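You operate a simulated robot arm through the tools that you are given. There is no shell and no other tool. Be economical: measure what you need, move in short steps, check, and stop when the job is done.

You run a simulated robot arm. Do the job below in one go: nothing can be reset, and whatever is moved stays where it is left.

## Task
Take the blue tape and put it on top of the orange post.

It is judged by the outcome, as a careful person would: the job done as asked, and still so three seconds after it is handed in. It fails if anything else is knocked over, pushed out of place, dropped, spilled or broken.

## Robot
A 6-joint arm with a two-finger parallel gripper, fixed in place. Base frame: the origin is at the foot of the arm, x ahead of it, y to its left, z up; the work surface is at about z = 0. Lengths are in m, angles in rad, forces in N, time in s.
With the tool pointing down near the work surface it reaches from about 0.14 to 0.58 m from the base axis. Its first joint turns from -1.152 to 1.152 rad. Payload 2.1 kg.
The tool frame sits at the grasp point between the pads (the TCP): z along the fingers, y along the line on which they close. The tips reach 0.03 m beyond it. Largest opening 0.094 m; finger width 0.028, thickness 0.01; the body of the gripper, 0.05 by 0.096 m, starts 0.055 m behind the TCP.
Orientation is told as [roll, pitch, yaw] about the base's x, y, z axes, in that order, counted from this pose: with the fingers straight down and closing along the base's y, the tool's x points along the base's -x, its y along +y and its z along -z.

## Interface
- The arm moves only by the tool nudge_tool. Its argument "moves" is one flat list of numbers, 7 for each row, row after row: the gripper command, from -1 (shut) to 1 (fully open), values between in proportion, then the shift along the base's x, y, z in m, then the turn, a rotation vector about the base's x, y, z in rad. In form: [grip, x, y, z, wx, wy, wz, grip, x, y, z, wx, wy, wz, ...]. A call has 1 to 20 rows; each row shifts and turns the commanded pose from where the row before left it. A row lasts 0.2 s, in which the tool goes at most 0.05 m and 0.15 rad; a call with a longer step from one row to the next is refused whole, and so is a gripper value outside its range. Where a pose cannot be reached the arm comes as near as it can. A force on the tool above 40 N (or 10 N above the force at the start of the call, whichever is more), or a blocked arm, ends the call early, and 0.2 s more pass. The fingers move at their own pace (about 0.072 m/s each) and stop on an object; they squeeze with about 40 N. The grip force told is the motor's: it shows also when the fingers shut on nothing. Time passes only in rows, and 0.2 s behind the last, so rows that do not move let the fingers close. It gives the time, the measured TCP pose, the force on the tool (base axes), the opening and the grip force at its end, in the units of the frame above (readings bear some noise), and new pictures: "views" is both (left out), scene, wrist or none.
- Cameras (640 x 400 px; columns grow to the right, rows downward): "scene" is fixed at [0.0578, -0.3667, 0.4968]; the picture's right is [0.79, -0.61, 0.00], its down [-0.28, -0.36, -0.89] and it looks along [0.55, 0.70, -0.46] (base axes); focal length 368 px, centre (320, 200). "wrist" rides on the gripper at [-0.037, 0, -0.058] in the tool frame; the picture's right is [0.00, -1.00, 0.00], its down [0.97, 0.00, -0.24] and it looks along [0.24, 0.00, 0.97] (tool axes); focal length 218 px, centre (320, 200). There is no depth. A picture from a camera that has moved, and an enlarged one, comes with that camera's place and axes in the base frame and with its lens.
- inspect(camera, box): a new picture of the part [left, top, right, bottom] of that camera's present view, enlarged. It takes no simulated time.
- job_done(): hands the job in; it is judged then, once.

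Go step by step. Nothing tells you positions but the pictures and the camera data: compare them with the known pose of the tool, close in by small moves and look again before you grip or let go. The budget is 90 turns and 150 pictures, counting those below and the enlarged ones. Unless the task says otherwise, let go and move clear before handing in, and close with one line.

The tools are called after ">>>" as name(argument=value, ...) on one line, values as JSON. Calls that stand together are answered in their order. nudge_tool: Moves the arm, as the interface text tells. Its arguments: {"type":"object","properties":{"moves":{"type":"array"},"views":{"type":"string","enum":["both","scene","wrist","none"]}},"required":["moves"]} The other tools are called the same way: inspect (camera, box) takes an enlarged picture of a part of a camera's view; job_done () hands the job in.

At the start:

```text
time_s: 0.0
position: [0.3033, -0.0386, 0.2895]
ee_rot: [-0.001, -0.001, -0.002]
contact_force: [0.3, 0.3, -1.1]
finger_gap: 0.0941
grip_force: 0.2
```

scene: 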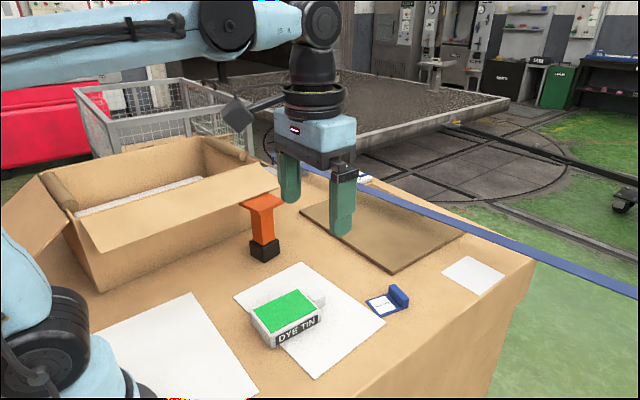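
wrist: 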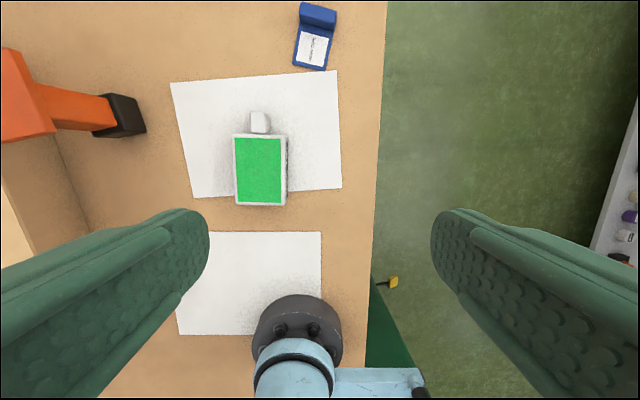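

I see an orange post with a black foot, a dye tin, and a blue L-shaped item on the table, plus something blue behind the gripper. I'll look closer to tell which one is the tape.

>>> inspect(camera="scene", box=[340, 270, 440, 332])

>>> inspect(camera="scene", box=[220, 150, 400, 270])

>>> inspect(camera="wrist", box=[220, 0, 400, 112])

```text
6.40 times, centred on (390, 301) of scene
camera zoom: at [0.0578, -0.3667, 0.4968], right [0.79, -0.61, 0.0], down [-0.28, -0.36, -0.89], along [0.55, 0.7, -0.46], focal length 2352 px, centre (-128, -446)
```

zoom: 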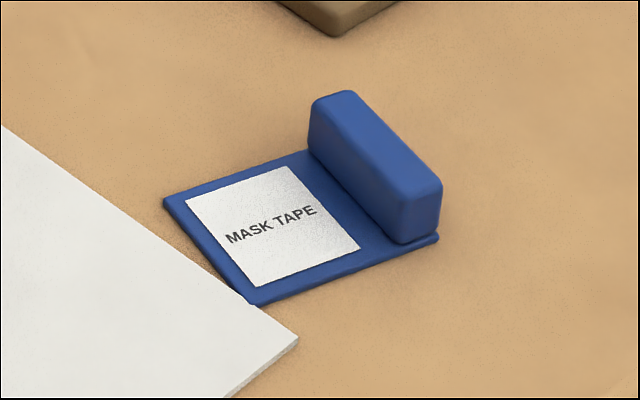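

```text
3.33 times, centred on (310, 210) of scene
camera zoom: at [0.0578, -0.3667, 0.4968], right [0.79, -0.61, 0.0], down [-0.28, -0.36, -0.89], along [0.55, 0.7, -0.46], focal length 1225 px, centre (353, 167)
```

zoom: 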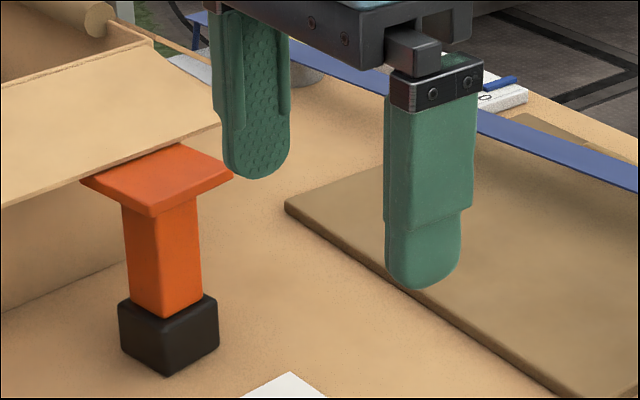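

```text
3.56 times, centred on (310, 56) of wrist
camera zoom: at [0.3398, -0.0382, 0.3456], right [0.0, -1.0, 0.0], down [-0.97, 0.0, 0.24], along [-0.24, 0.0, -0.97], focal length 776 px, centre (356, 712)
```

zoom: 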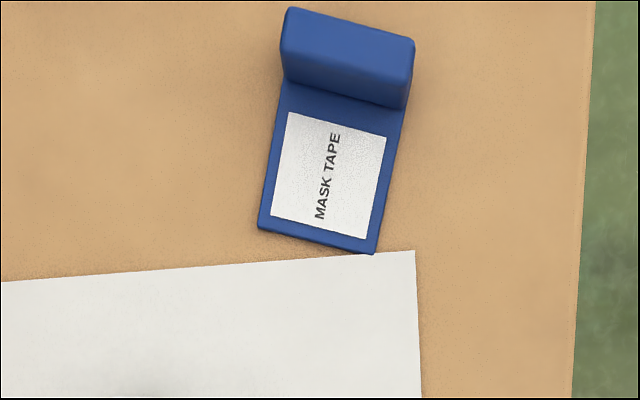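

The blue tape is the L-shaped "MASK TAPE" piece at about (0.49, -0.03): a thin plate roughly 0.047 wide with a bar on its far end. The orange post stands near (0.38, 0.24), close to a box flap, so I'll go up and over it first to measure its top.

>>> nudge_tool(moves=[1, 0, 0.0, 0.04, 0, 0, 0, 1, 0.0, 0.045, 0, 0, 0, 0, 1, 0.0, 0.045, 0, 0, 0, 0, 1, 0.0, 0.045, 0, 0, 0, 0, 1, 0.0, 0.045, 0, 0, 0, 0, 1, 0, 0, 0, 0, 0, 0], views="both")

```text
time_s: 1.4
position: [0.3046, 0.1402, 0.3266]
ee_rot: [0.0, -0.002, 0.0]
contact_force: [0.3, 0.0, -0.4]
finger_gap: 0.094
grip_force: 0.0
camera wrist: at [0.3411, 0.1419, 0.3834], right [0.0, -1.0, 0.0], down [-0.97, 0.0, 0.24], along [-0.24, 0.0, -0.97], focal length 218 px, centre (320, 200)
```

scene: 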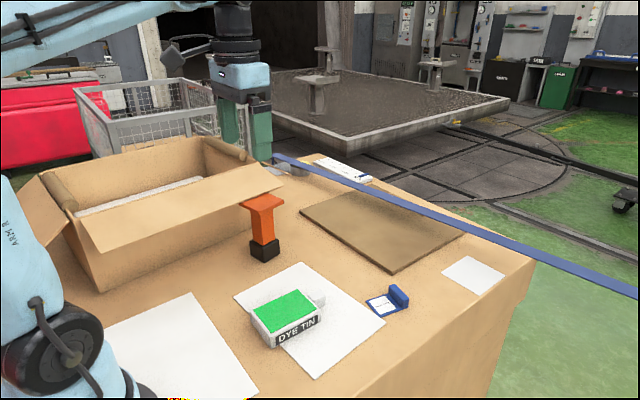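
wrist: 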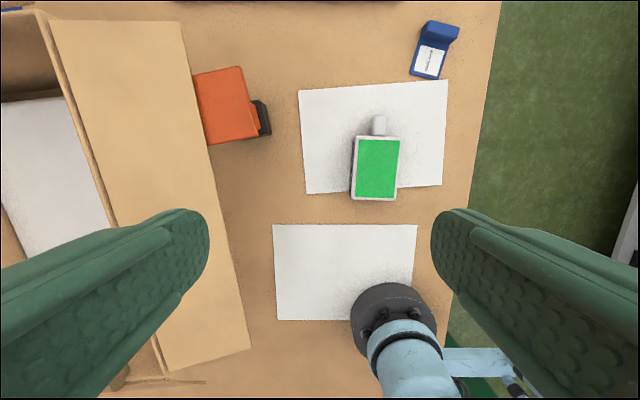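

>>> inspect(camera="wrist", box=[160, 40, 304, 130])

>>> inspect(camera="scene", box=[220, 160, 332, 270])

```text
4.44 times, centred on (232, 85) of wrist
camera zoom: at [0.3411, 0.1419, 0.3834], right [0.0, -1.0, 0.0], down [-0.97, 0.0, 0.24], along [-0.24, 0.0, -0.97], focal length 970 px, centre (711, 711)
```

zoom: 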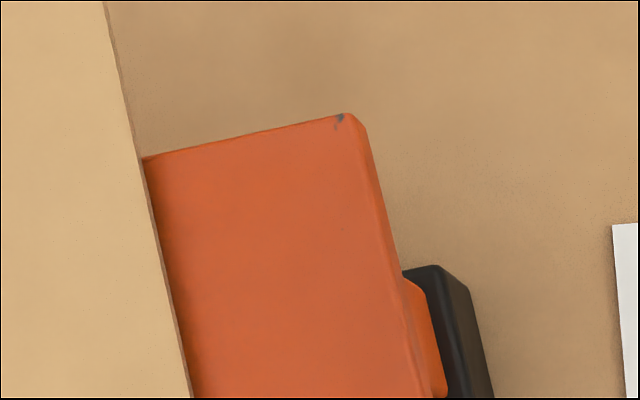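

```text
3.64 times, centred on (276, 215) of scene
camera zoom: at [0.0578, -0.3667, 0.4968], right [0.79, -0.61, 0.0], down [-0.28, -0.36, -0.89], along [0.55, 0.7, -0.46], focal length 1337 px, centre (480, 146)
```

zoom: 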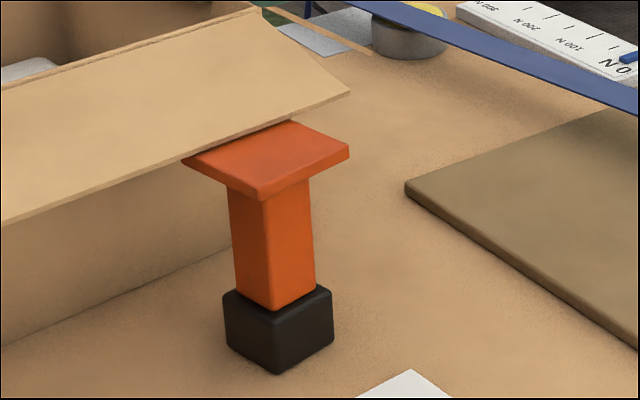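

Measured so far: the post top is about 0.068 square at z ≈ 0.138, centred near (0.377, 0.249). The box flap overhangs its +y part (edge at y ≈ 0.26, z ≈ 0.155), so only a strip about 0.044 wide is free. I'll grip the tape's bar across its thickness, with the fingers in line along x at the post, so I can lower it straight down beside the flap. Next I go above the tape and turn.

>>> nudge_tool(moves=[1, 0.01625, -0.0142, -0.0125, 0, 0, -0.1467, 1, 0.01625, -0.0142, -0.0125, 0, 0, -0.1467, 1, 0.01625, -0.0142, -0.0125, 0, 0, -0.1467, 1, 0.01625, -0.0142, -0.0125, 0, 0, -0.1467, 1, 0.01625, -0.0142, -0.0125, 0, 0, -0.1467, 1, 0.01625, -0.0142, -0.0125, 0, 0, -0.1467, 1, 0.01625, -0.0142, -0.0125, 0, 0, -0.1467, 1, 0.01625, -0.0142, -0.0125, 0, 0, -0.1467, 1, 0.01625, -0.0142, -0.0125, 0, 0, -0.1467, 1, 0.01625, -0.0142, -0.0125, 0, 0, -0.1467, 1, 0.01625, -0.0142, -0.0125, 0, 0, -0.1467, 1, 0.01625, -0.0142, -0.0125, 0, 0, -0.1467, 1, 0, 0, 0, 0, 0, 0])

```text
time_s: 4.2
position: [0.4992, -0.0293, 0.1776]
ee_rot: [-0.001, -0.002, -1.763]
contact_force: [-0.7, 0.5, 0.5]
finger_gap: 0.0939
grip_force: 0.1
camera wrist: at [0.4916, -0.0651, 0.2346], right [-0.98, 0.19, 0.0], down [0.19, 0.95, 0.24], along [0.05, 0.23, -0.97], focal length 218 px, centre (320, 200)
```

scene: 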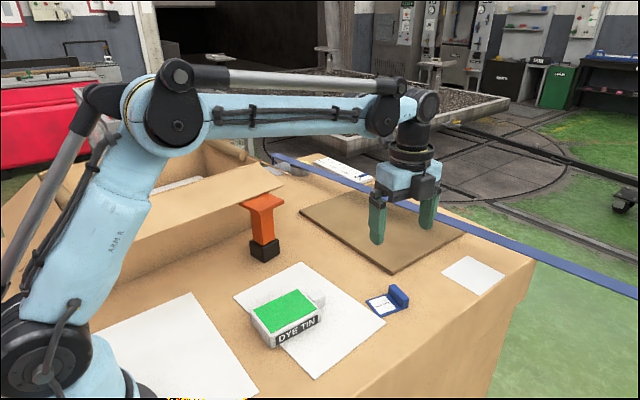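
wrist: 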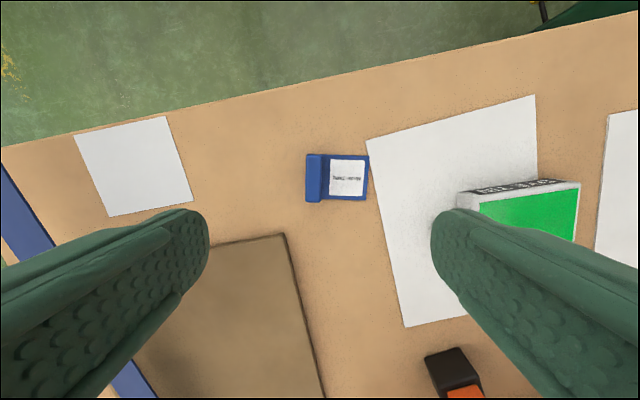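

>>> inspect(camera="wrist", box=[290, 140, 386, 215])

```text
5.33 times, centred on (338, 178) of wrist
camera zoom: at [0.4916, -0.0651, 0.2346], right [-0.98, 0.19, 0.0], down [0.19, 0.95, 0.24], along [0.05, 0.23, -0.97], focal length 1164 px, centre (224, 320)
```

zoom: 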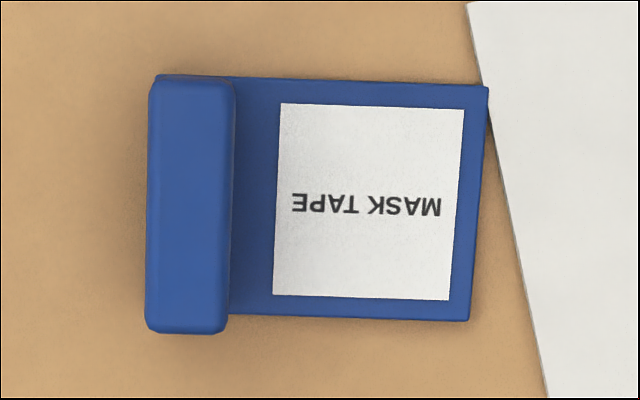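

The bar is centred at about (0.504, -0.037), 0.015 thick, and the tape is turned about 0.03 rad further than the gripper. I'll line up, partly close and come down to just above it.

>>> nudge_tool(moves=[0.28, 0.0048, -0.0077, 0, 0, 0, -0.03, 0.28, 0, 0, -0.035, 0, 0, 0, 0.28, 0, 0, -0.035, 0, 0, 0, 0.28, 0, 0, -0.03, 0, 0, 0, 0.28, 0, 0, 0, 0, 0, 0])

```text
time_s: 5.4
position: [0.5032, -0.0368, 0.0757]
ee_rot: [0.001, -0.002, -1.791]
contact_force: [-0.2, 0.7, -0.3]
finger_gap: 0.0603
grip_force: 0.1
camera wrist: at [0.4955, -0.0723, 0.1343], right [-0.98, 0.22, 0.0], down [0.21, 0.95, 0.24], along [0.05, 0.23, -0.97], focal length 218 px, centre (320, 200)
```

scene: 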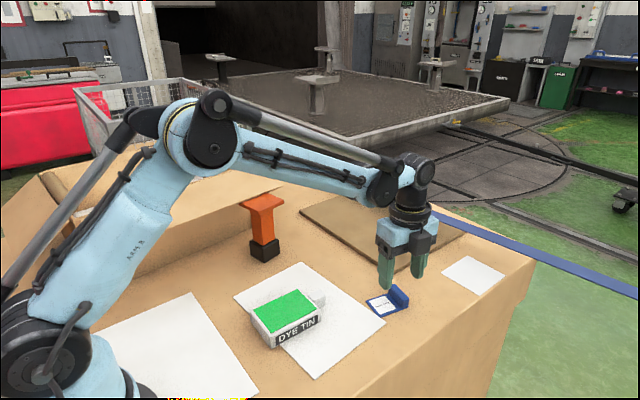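
wrist: 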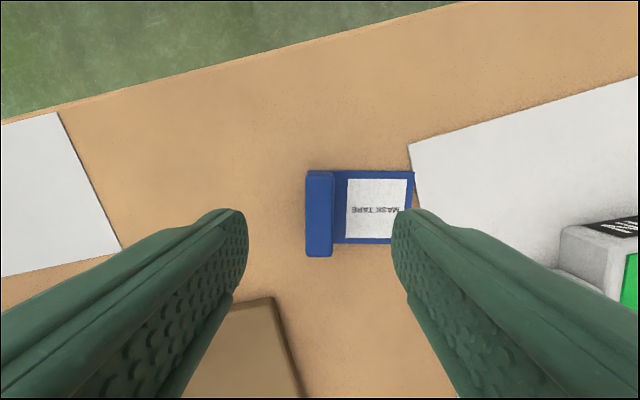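

The bar sits centred between the fingers. I'll descend so the tips stop just above the plate, then look.

>>> nudge_tool(moves=[0.28, 0, -0.0015, -0.02, 0, 0, 0, 0.28, 0, 0, -0.016, 0, 0, 0, 0.28, 0, 0, 0, 0, 0, 0])

>>> inspect(camera="scene", box=[350, 230, 450, 330])

```text
time_s: 6.2
position: [0.5024, -0.0391, 0.0424]
ee_rot: [0.0, -0.002, -1.79]
contact_force: [0.1, -0.5, 0.3]
finger_gap: 0.0602
grip_force: 0.1
camera wrist: at [0.4947, -0.0745, 0.0997], right [-0.98, 0.22, 0.0], down [0.21, 0.95, 0.24], along [0.05, 0.23, -0.97], focal length 218 px, centre (320, 200)
```

scene: 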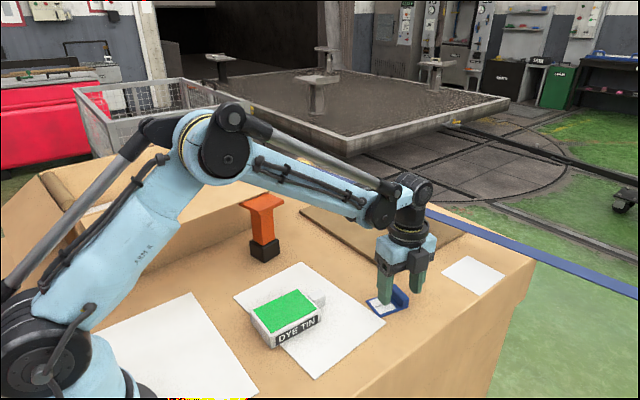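
wrist: 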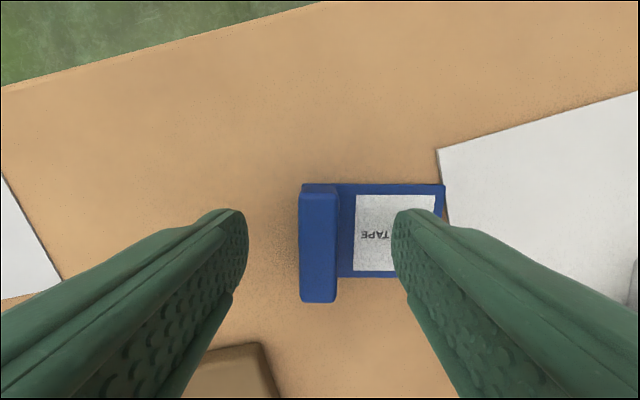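

```text
4.00 times, centred on (400, 280) of scene
camera zoom: at [0.0578, -0.3667, 0.4968], right [0.79, -0.61, 0.0], down [-0.28, -0.36, -0.89], along [0.55, 0.7, -0.46], focal length 1470 px, centre (0, -120)
```

zoom: 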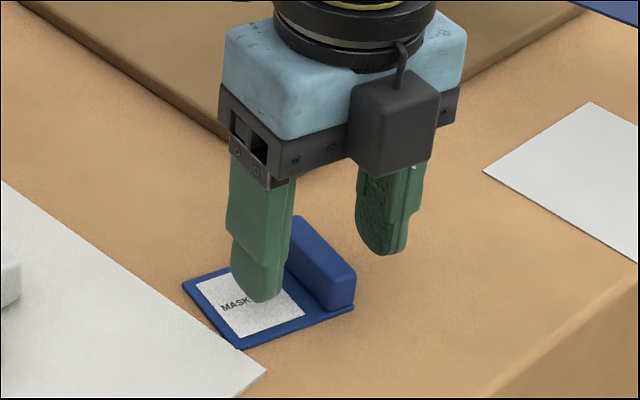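

The fingers straddle the bar and are centred on it. I'll go down 5 mm and close.

>>> nudge_tool(moves=[0.28, 0, 0, -0.006, 0, 0, 0, 0.28, 0, 0, 0, 0, 0, 0, -1, 0, 0, 0, 0, 0, 0, -1, 0, 0, 0, 0, 0, 0, -1, 0, 0, 0, 0, 0, 0, -1, 0, 0, 0, 0, 0, 0])

>>> inspect(camera="scene", box=[350, 230, 450, 330])

```text
time_s: 7.6
position: [0.5023, -0.0391, 0.0364]
ee_rot: [-0.001, -0.002, -1.791]
contact_force: [0.1, -0.5, 1.1]
finger_gap: 0.014
grip_force: 40.2
camera wrist: at [0.4943, -0.0745, 0.0942], right [-0.98, 0.22, 0.0], down [0.21, 0.95, 0.24], along [0.05, 0.23, -0.97], focal length 218 px, centre (320, 200)
```

scene: 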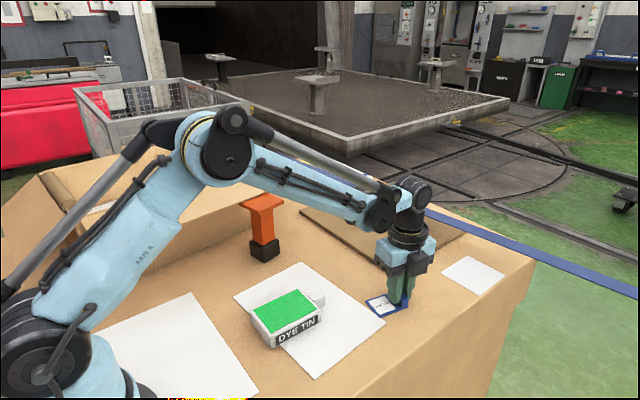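
wrist: 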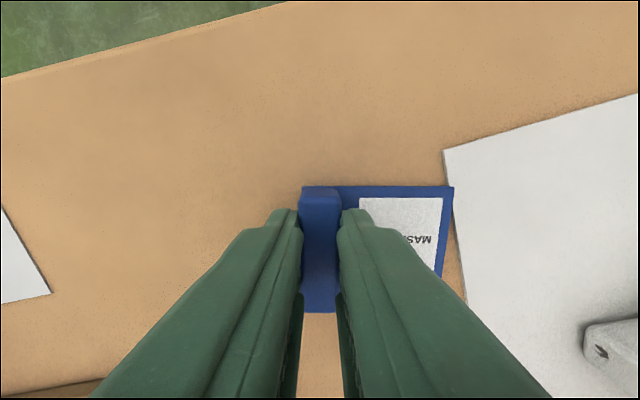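

```text
4.00 times, centred on (400, 280) of scene
camera zoom: at [0.0578, -0.3667, 0.4968], right [0.79, -0.61, 0.0], down [-0.28, -0.36, -0.89], along [0.55, 0.7, -0.46], focal length 1470 px, centre (0, -120)
```

zoom: 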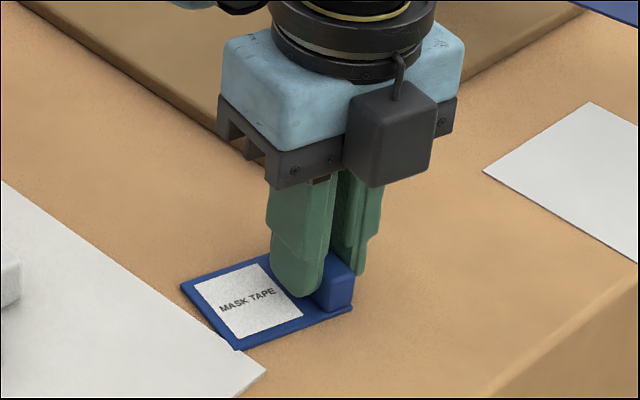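

The bar is held (gap 0.014, grip 40 N). I'll lift well clear and carry it to a stand-off in front of the post, turning it to match.

>>> nudge_tool(moves=[-1, 0, 0, 0.03, 0, 0, 0, -1, 0, 0, 0.04, 0, 0, 0, -1, 0, 0, 0.04, 0, 0, 0, -1, 0, 0, 0.045, 0, 0, 0, -1, 0, 0, 0.045, 0, 0, 0, -1, 0, 0, 0.04, 0, 0, 0, -1, -0.0166, 0.033, 0, 0, 0, 0.062, -1, -0.0166, 0.033, 0, 0, 0, 0.062, -1, -0.0166, 0.033, 0, 0, 0, 0.062, -1, -0.0166, 0.033, 0, 0, 0, 0.062, -1, -0.0166, 0.033, 0, 0, 0, 0.062, -1, -0.0166, 0.033, 0, 0, 0, 0.062, -1, 0, 0, 0, 0, 0, 0])

```text
time_s: 10.4
position: [0.4037, 0.1593, 0.2756]
ee_rot: [0.0, -0.001, -1.418]
contact_force: [0.5, -0.9, 0.0]
finger_gap: 0.014
grip_force: 40.1
camera wrist: at [0.4092, 0.1236, 0.3323], right [-0.99, -0.15, 0.0], down [-0.15, 0.96, 0.24], along [-0.04, 0.24, -0.97], focal length 218 px, centre (320, 200)
```

scene: 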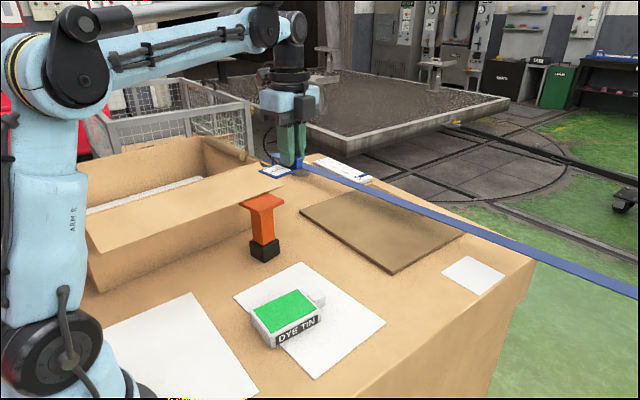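
wrist: 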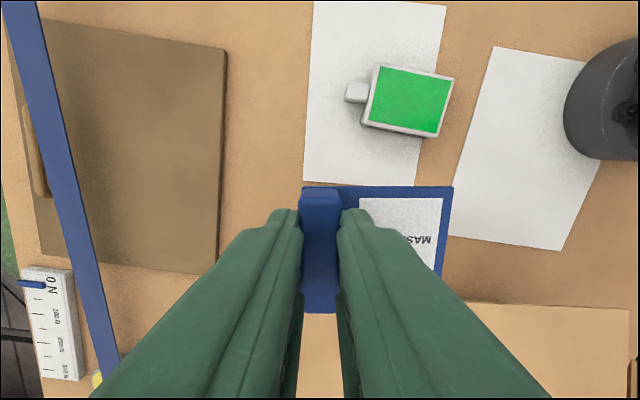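

Still held and level, and the flap-edge estimate agrees (y ≈ 0.26 at x ≈ 0.38). I'll move in closer above the post, still higher than the flap.

>>> nudge_tool(moves=[-1, 0, 0.025, -0.01, 0, 0, 0, -1, 0, 0.025, -0.015, 0, 0, 0, -1, 0, 0.022, -0.02, 0, 0, 0, -1, 0, 0, -0.01, 0, 0, 0, -1, 0, 0, 0, 0, 0, 0])

>>> inspect(camera="scene", box=[220, 120, 340, 270])

```text
time_s: 11.6
position: [0.4044, 0.231, 0.2213]
ee_rot: [0.0, -0.002, -1.418]
contact_force: [0.4, -0.9, -1.0]
finger_gap: 0.0138
grip_force: 40.1
camera wrist: at [0.4091, 0.1947, 0.2777], right [-0.99, -0.15, 0.0], down [-0.15, 0.96, 0.24], along [-0.04, 0.24, -0.97], focal length 218 px, centre (320, 200)
```

scene: 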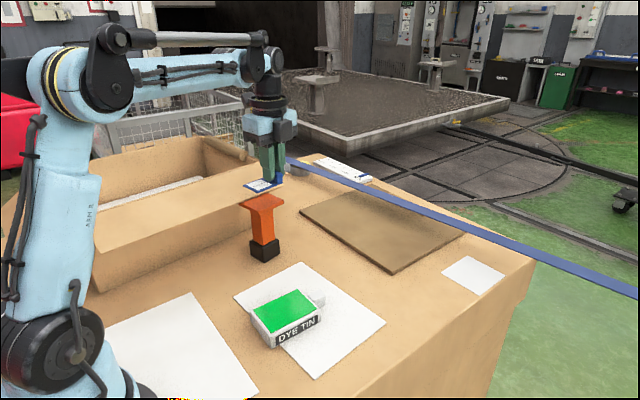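
wrist: 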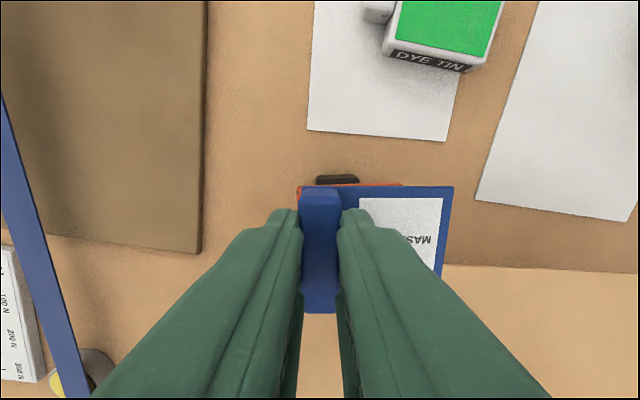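

```text
2.67 times, centred on (280, 195) of scene
camera zoom: at [0.0578, -0.3667, 0.4968], right [0.79, -0.61, 0.0], down [-0.28, -0.36, -0.89], along [0.55, 0.7, -0.46], focal length 980 px, centre (427, 213)
```

zoom: 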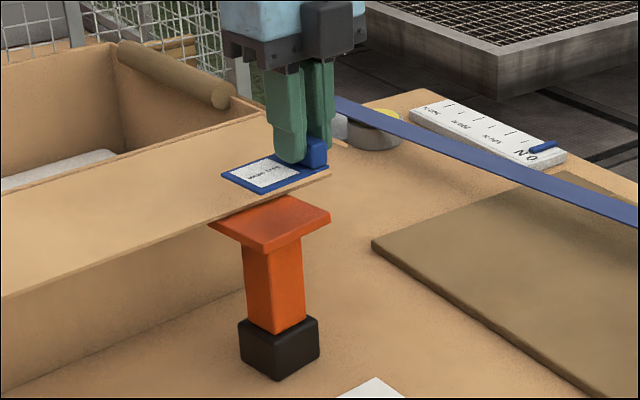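

The geometry matches: the tape hangs over the free strip of the post top with about 8 mm to the flap edge. I'll shift 3 mm toward the post centre and lower part way.

>>> nudge_tool(moves=[-1, 0.002, 0.003, 0, 0, 0, 0, -1, 0, 0, -0.015, 0, 0, 0, -1, 0, 0, -0.014, 0, 0, 0, -1, 0, 0, 0, 0, 0, 0])

>>> inspect(camera="scene", box=[230, 160, 310, 220])

```text
time_s: 12.6
position: [0.4049, 0.2328, 0.1923]
ee_rot: [0.001, -0.001, -1.419]
contact_force: [-1.3, 0.2, 0.4]
finger_gap: 0.014
grip_force: 40.0
camera wrist: at [0.4105, 0.1973, 0.2498], right [-0.99, -0.15, 0.0], down [-0.15, 0.96, 0.24], along [-0.04, 0.24, -0.97], focal length 218 px, centre (320, 200)
```

scene: 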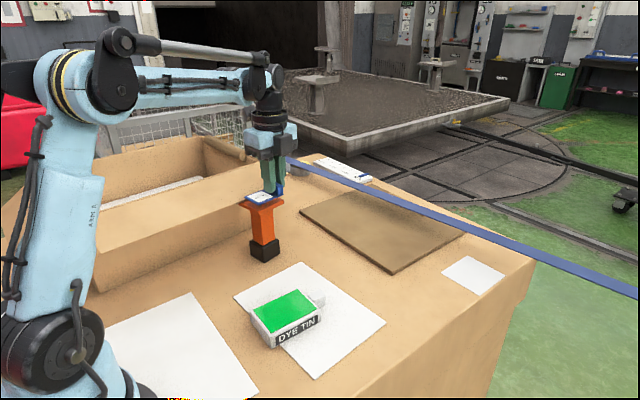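
wrist: 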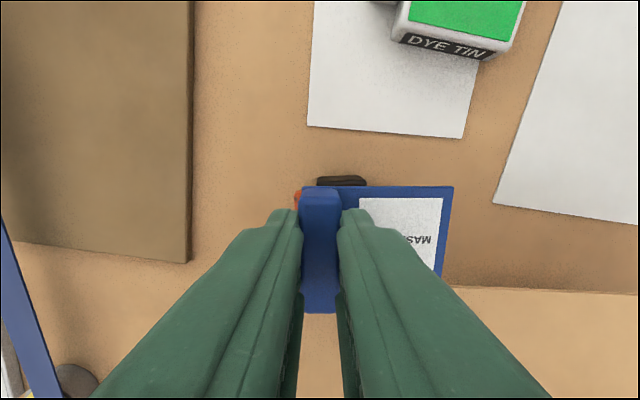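

```text
6.67 times, centred on (270, 190) of scene
camera zoom: at [0.0578, -0.3667, 0.4968], right [0.79, -0.61, 0.0], down [-0.28, -0.36, -0.89], along [0.55, 0.7, -0.46], focal length 2450 px, centre (653, 267)
```

zoom: 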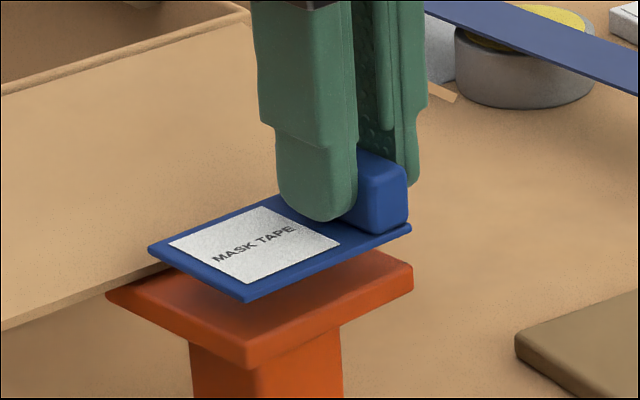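

The tape is lined up with the post top with about 3–5 mm to the flap edge. I'll back off 2 mm for margin and lower until just about touching.

>>> nudge_tool(moves=[-1, 0, -0.002, 0, 0, 0, 0, -1, 0, 0, -0.007, 0, 0, 0, -1, 0, 0, -0.005, 0, 0, 0, -1, 0, 0, 0, 0, 0, 0])

>>> inspect(camera="scene", box=[230, 160, 310, 220])

>>> inspect(camera="wrist", box=[280, 160, 500, 320])

```text
time_s: 13.6
position: [0.4046, 0.2334, 0.1796]
ee_rot: [-0.001, -0.002, -1.418]
contact_force: [-0.7, -0.3, 0.1]
finger_gap: 0.0141
grip_force: 39.9
camera wrist: at [0.4103, 0.1962, 0.2374], right [-0.99, -0.15, 0.0], down [-0.15, 0.96, 0.24], along [-0.04, 0.24, -0.97], focal length 218 px, centre (320, 200)
```

scene: 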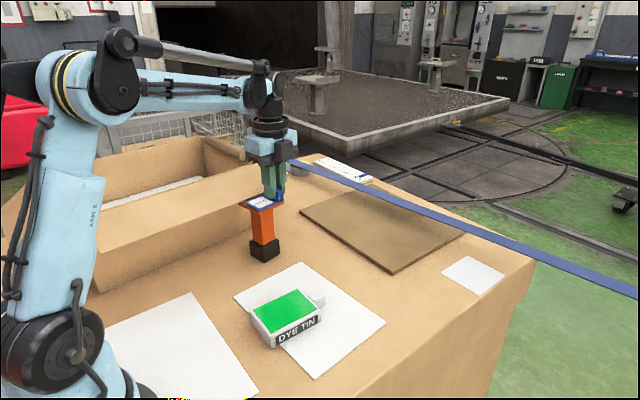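
wrist: 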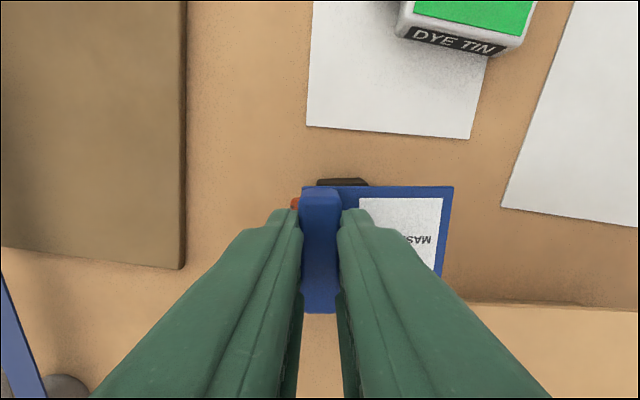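

```text
6.67 times, centred on (270, 190) of scene
camera zoom: at [0.0578, -0.3667, 0.4968], right [0.79, -0.61, 0.0], down [-0.28, -0.36, -0.89], along [0.55, 0.7, -0.46], focal length 2450 px, centre (653, 267)
```

zoom: 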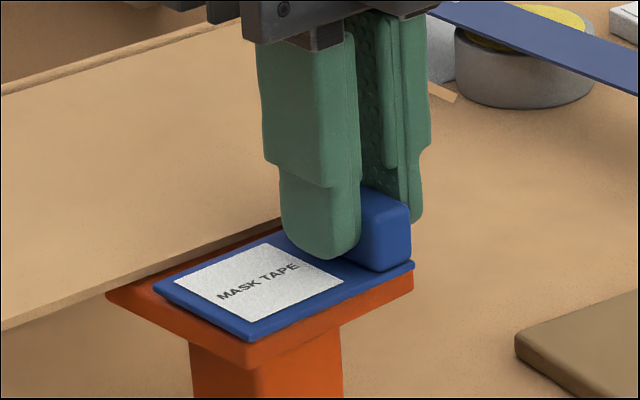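

```text
2.50 times, centred on (390, 240) of wrist
camera zoom: at [0.4103, 0.1962, 0.2374], right [-0.99, -0.15, 0.0], down [-0.15, 0.96, 0.24], along [-0.04, 0.24, -0.97], focal length 546 px, centre (145, 100)
```

zoom: 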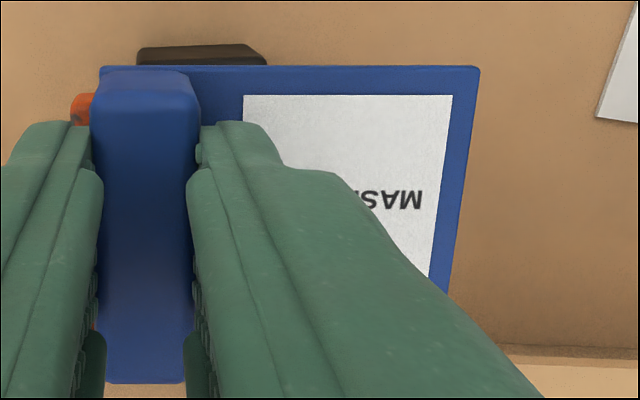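

No contact yet; the tape sits a few mm above the post top and clear of the flap. I'll lower in small steps and watch the force.

>>> nudge_tool(moves=[-1, 0, 0, -0.002, 0, 0, 0, -1, 0, 0, -0.0015, 0, 0, 0, -1, 0, 0, 0, 0, 0, 0], views="none")

>>> inspect(camera="scene", box=[230, 160, 310, 220])

```text
time_s: 14.4
position: [0.4054, 0.2326, 0.1761]
ee_rot: [0.002, 0.0, -1.42]
contact_force: [1.4, -0.2, 3.3]
finger_gap: 0.014
grip_force: 40.2
```

```text
6.67 times, centred on (270, 190) of scene
camera zoom: at [0.0578, -0.3667, 0.4968], right [0.79, -0.61, 0.0], down [-0.28, -0.36, -0.89], along [0.55, 0.7, -0.46], focal length 2450 px, centre (653, 267)
```

zoom: 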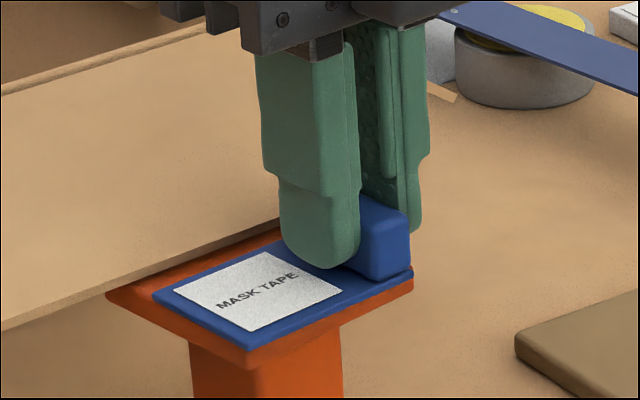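

Contact shows (about 3 N up) and the tape looks seated on the post top. I'll lower a final half millimetre and open gently.

>>> nudge_tool(moves=[-1, 0, 0, -0.0005, 0, 0, 0, -1, 0, 0, 0, 0, 0, 0, -0.5, 0, 0, 0, 0, 0, 0, -0.1, 0, 0, 0, 0, 0, 0, -0.1, 0, 0, 0, 0, 0, 0], views="wrist")

>>> inspect(camera="scene", box=[230, 160, 310, 220])

```text
time_s: 15.6
position: [0.4053, 0.2323, 0.1759]
ee_rot: [0.0, -0.002, -1.42]
contact_force: [0.0, -0.1, 0.7]
finger_gap: 0.0421
grip_force: 0.1
camera wrist: at [0.4098, 0.1968, 0.2334], right [-0.99, -0.15, 0.0], down [-0.15, 0.96, 0.24], along [-0.04, 0.24, -0.97], focal length 218 px, centre (320, 200)
```

wrist: 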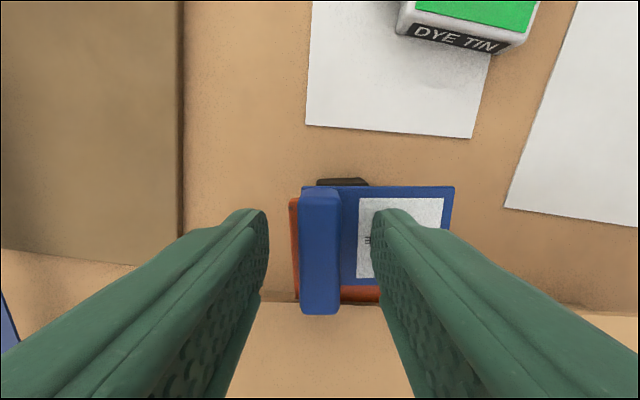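

```text
6.67 times, centred on (270, 190) of scene
camera zoom: at [0.0578, -0.3667, 0.4968], right [0.79, -0.61, 0.0], down [-0.28, -0.36, -0.89], along [0.55, 0.7, -0.46], focal length 2450 px, centre (653, 267)
```

zoom: 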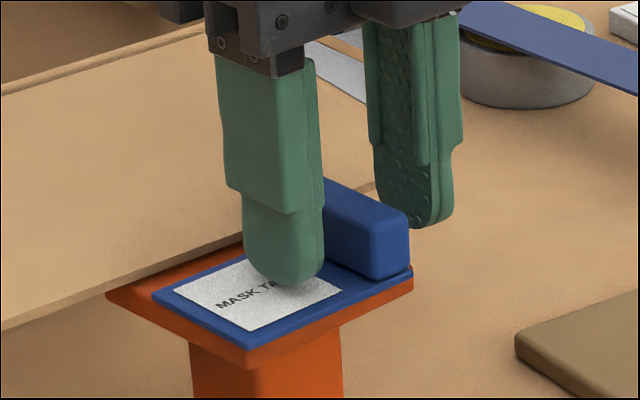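

The tape is released and resting flat on the post, clear of the flap. I'll rise straight up and move away to check.

>>> nudge_tool(moves=[-0.1, 0, 0, 0.015, 0, 0, 0, -0.1, 0, 0, 0.03, 0, 0, 0, -0.1, 0, 0, 0.04, 0, 0, 0, -0.1, 0, 0, 0.04, 0, 0, 0, -0.1, 0, -0.04, 0, 0, 0, 0, -0.1, 0, -0.04, 0, 0, 0, 0, -0.1, 0, -0.04, 0, 0, 0, 0, -0.1, 0, 0, 0, 0, 0, 0, -0.1, 0, 0, 0, 0, 0, 0])

>>> inspect(camera="scene", box=[220, 150, 340, 270])

```text
time_s: 17.6
position: [0.4027, 0.1126, 0.304]
ee_rot: [-0.001, -0.003, -1.419]
contact_force: [0.0, -0.7, 0.1]
finger_gap: 0.042
grip_force: 0.0
camera wrist: at [0.409, 0.0761, 0.3609], right [-0.99, -0.15, 0.0], down [-0.15, 0.96, 0.24], along [-0.04, 0.24, -0.97], focal length 218 px, centre (320, 200)
```

scene: 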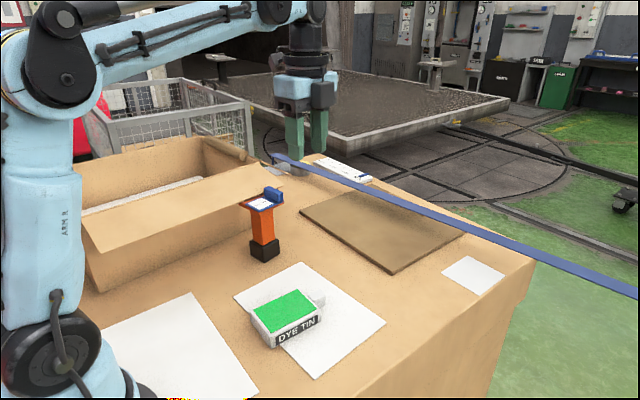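
wrist: 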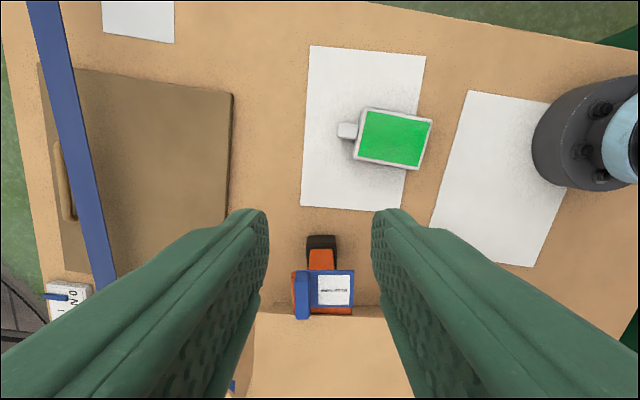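

```text
3.33 times, centred on (280, 210) of scene
camera zoom: at [0.0578, -0.3667, 0.4968], right [0.79, -0.61, 0.0], down [-0.28, -0.36, -0.89], along [0.55, 0.7, -0.46], focal length 1225 px, centre (453, 167)
```

zoom: 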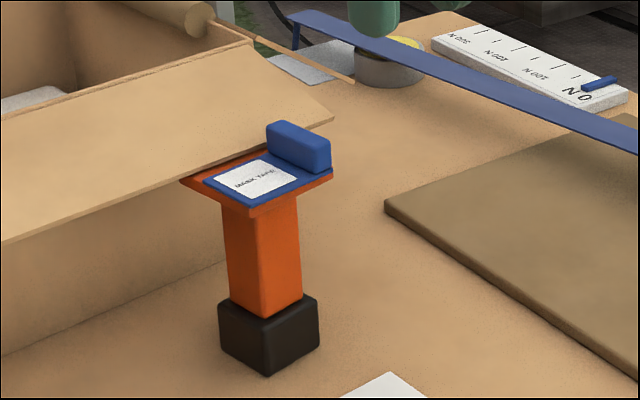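

The tape rests flat and stable on top of the orange post, the gripper is clear, and nothing else has moved. I'm handing the job in.

>>> job_done()

```text
The job is handed in.
```

The blue mask tape is on top of the orange post, released and lying flat, and nothing else was disturbed.
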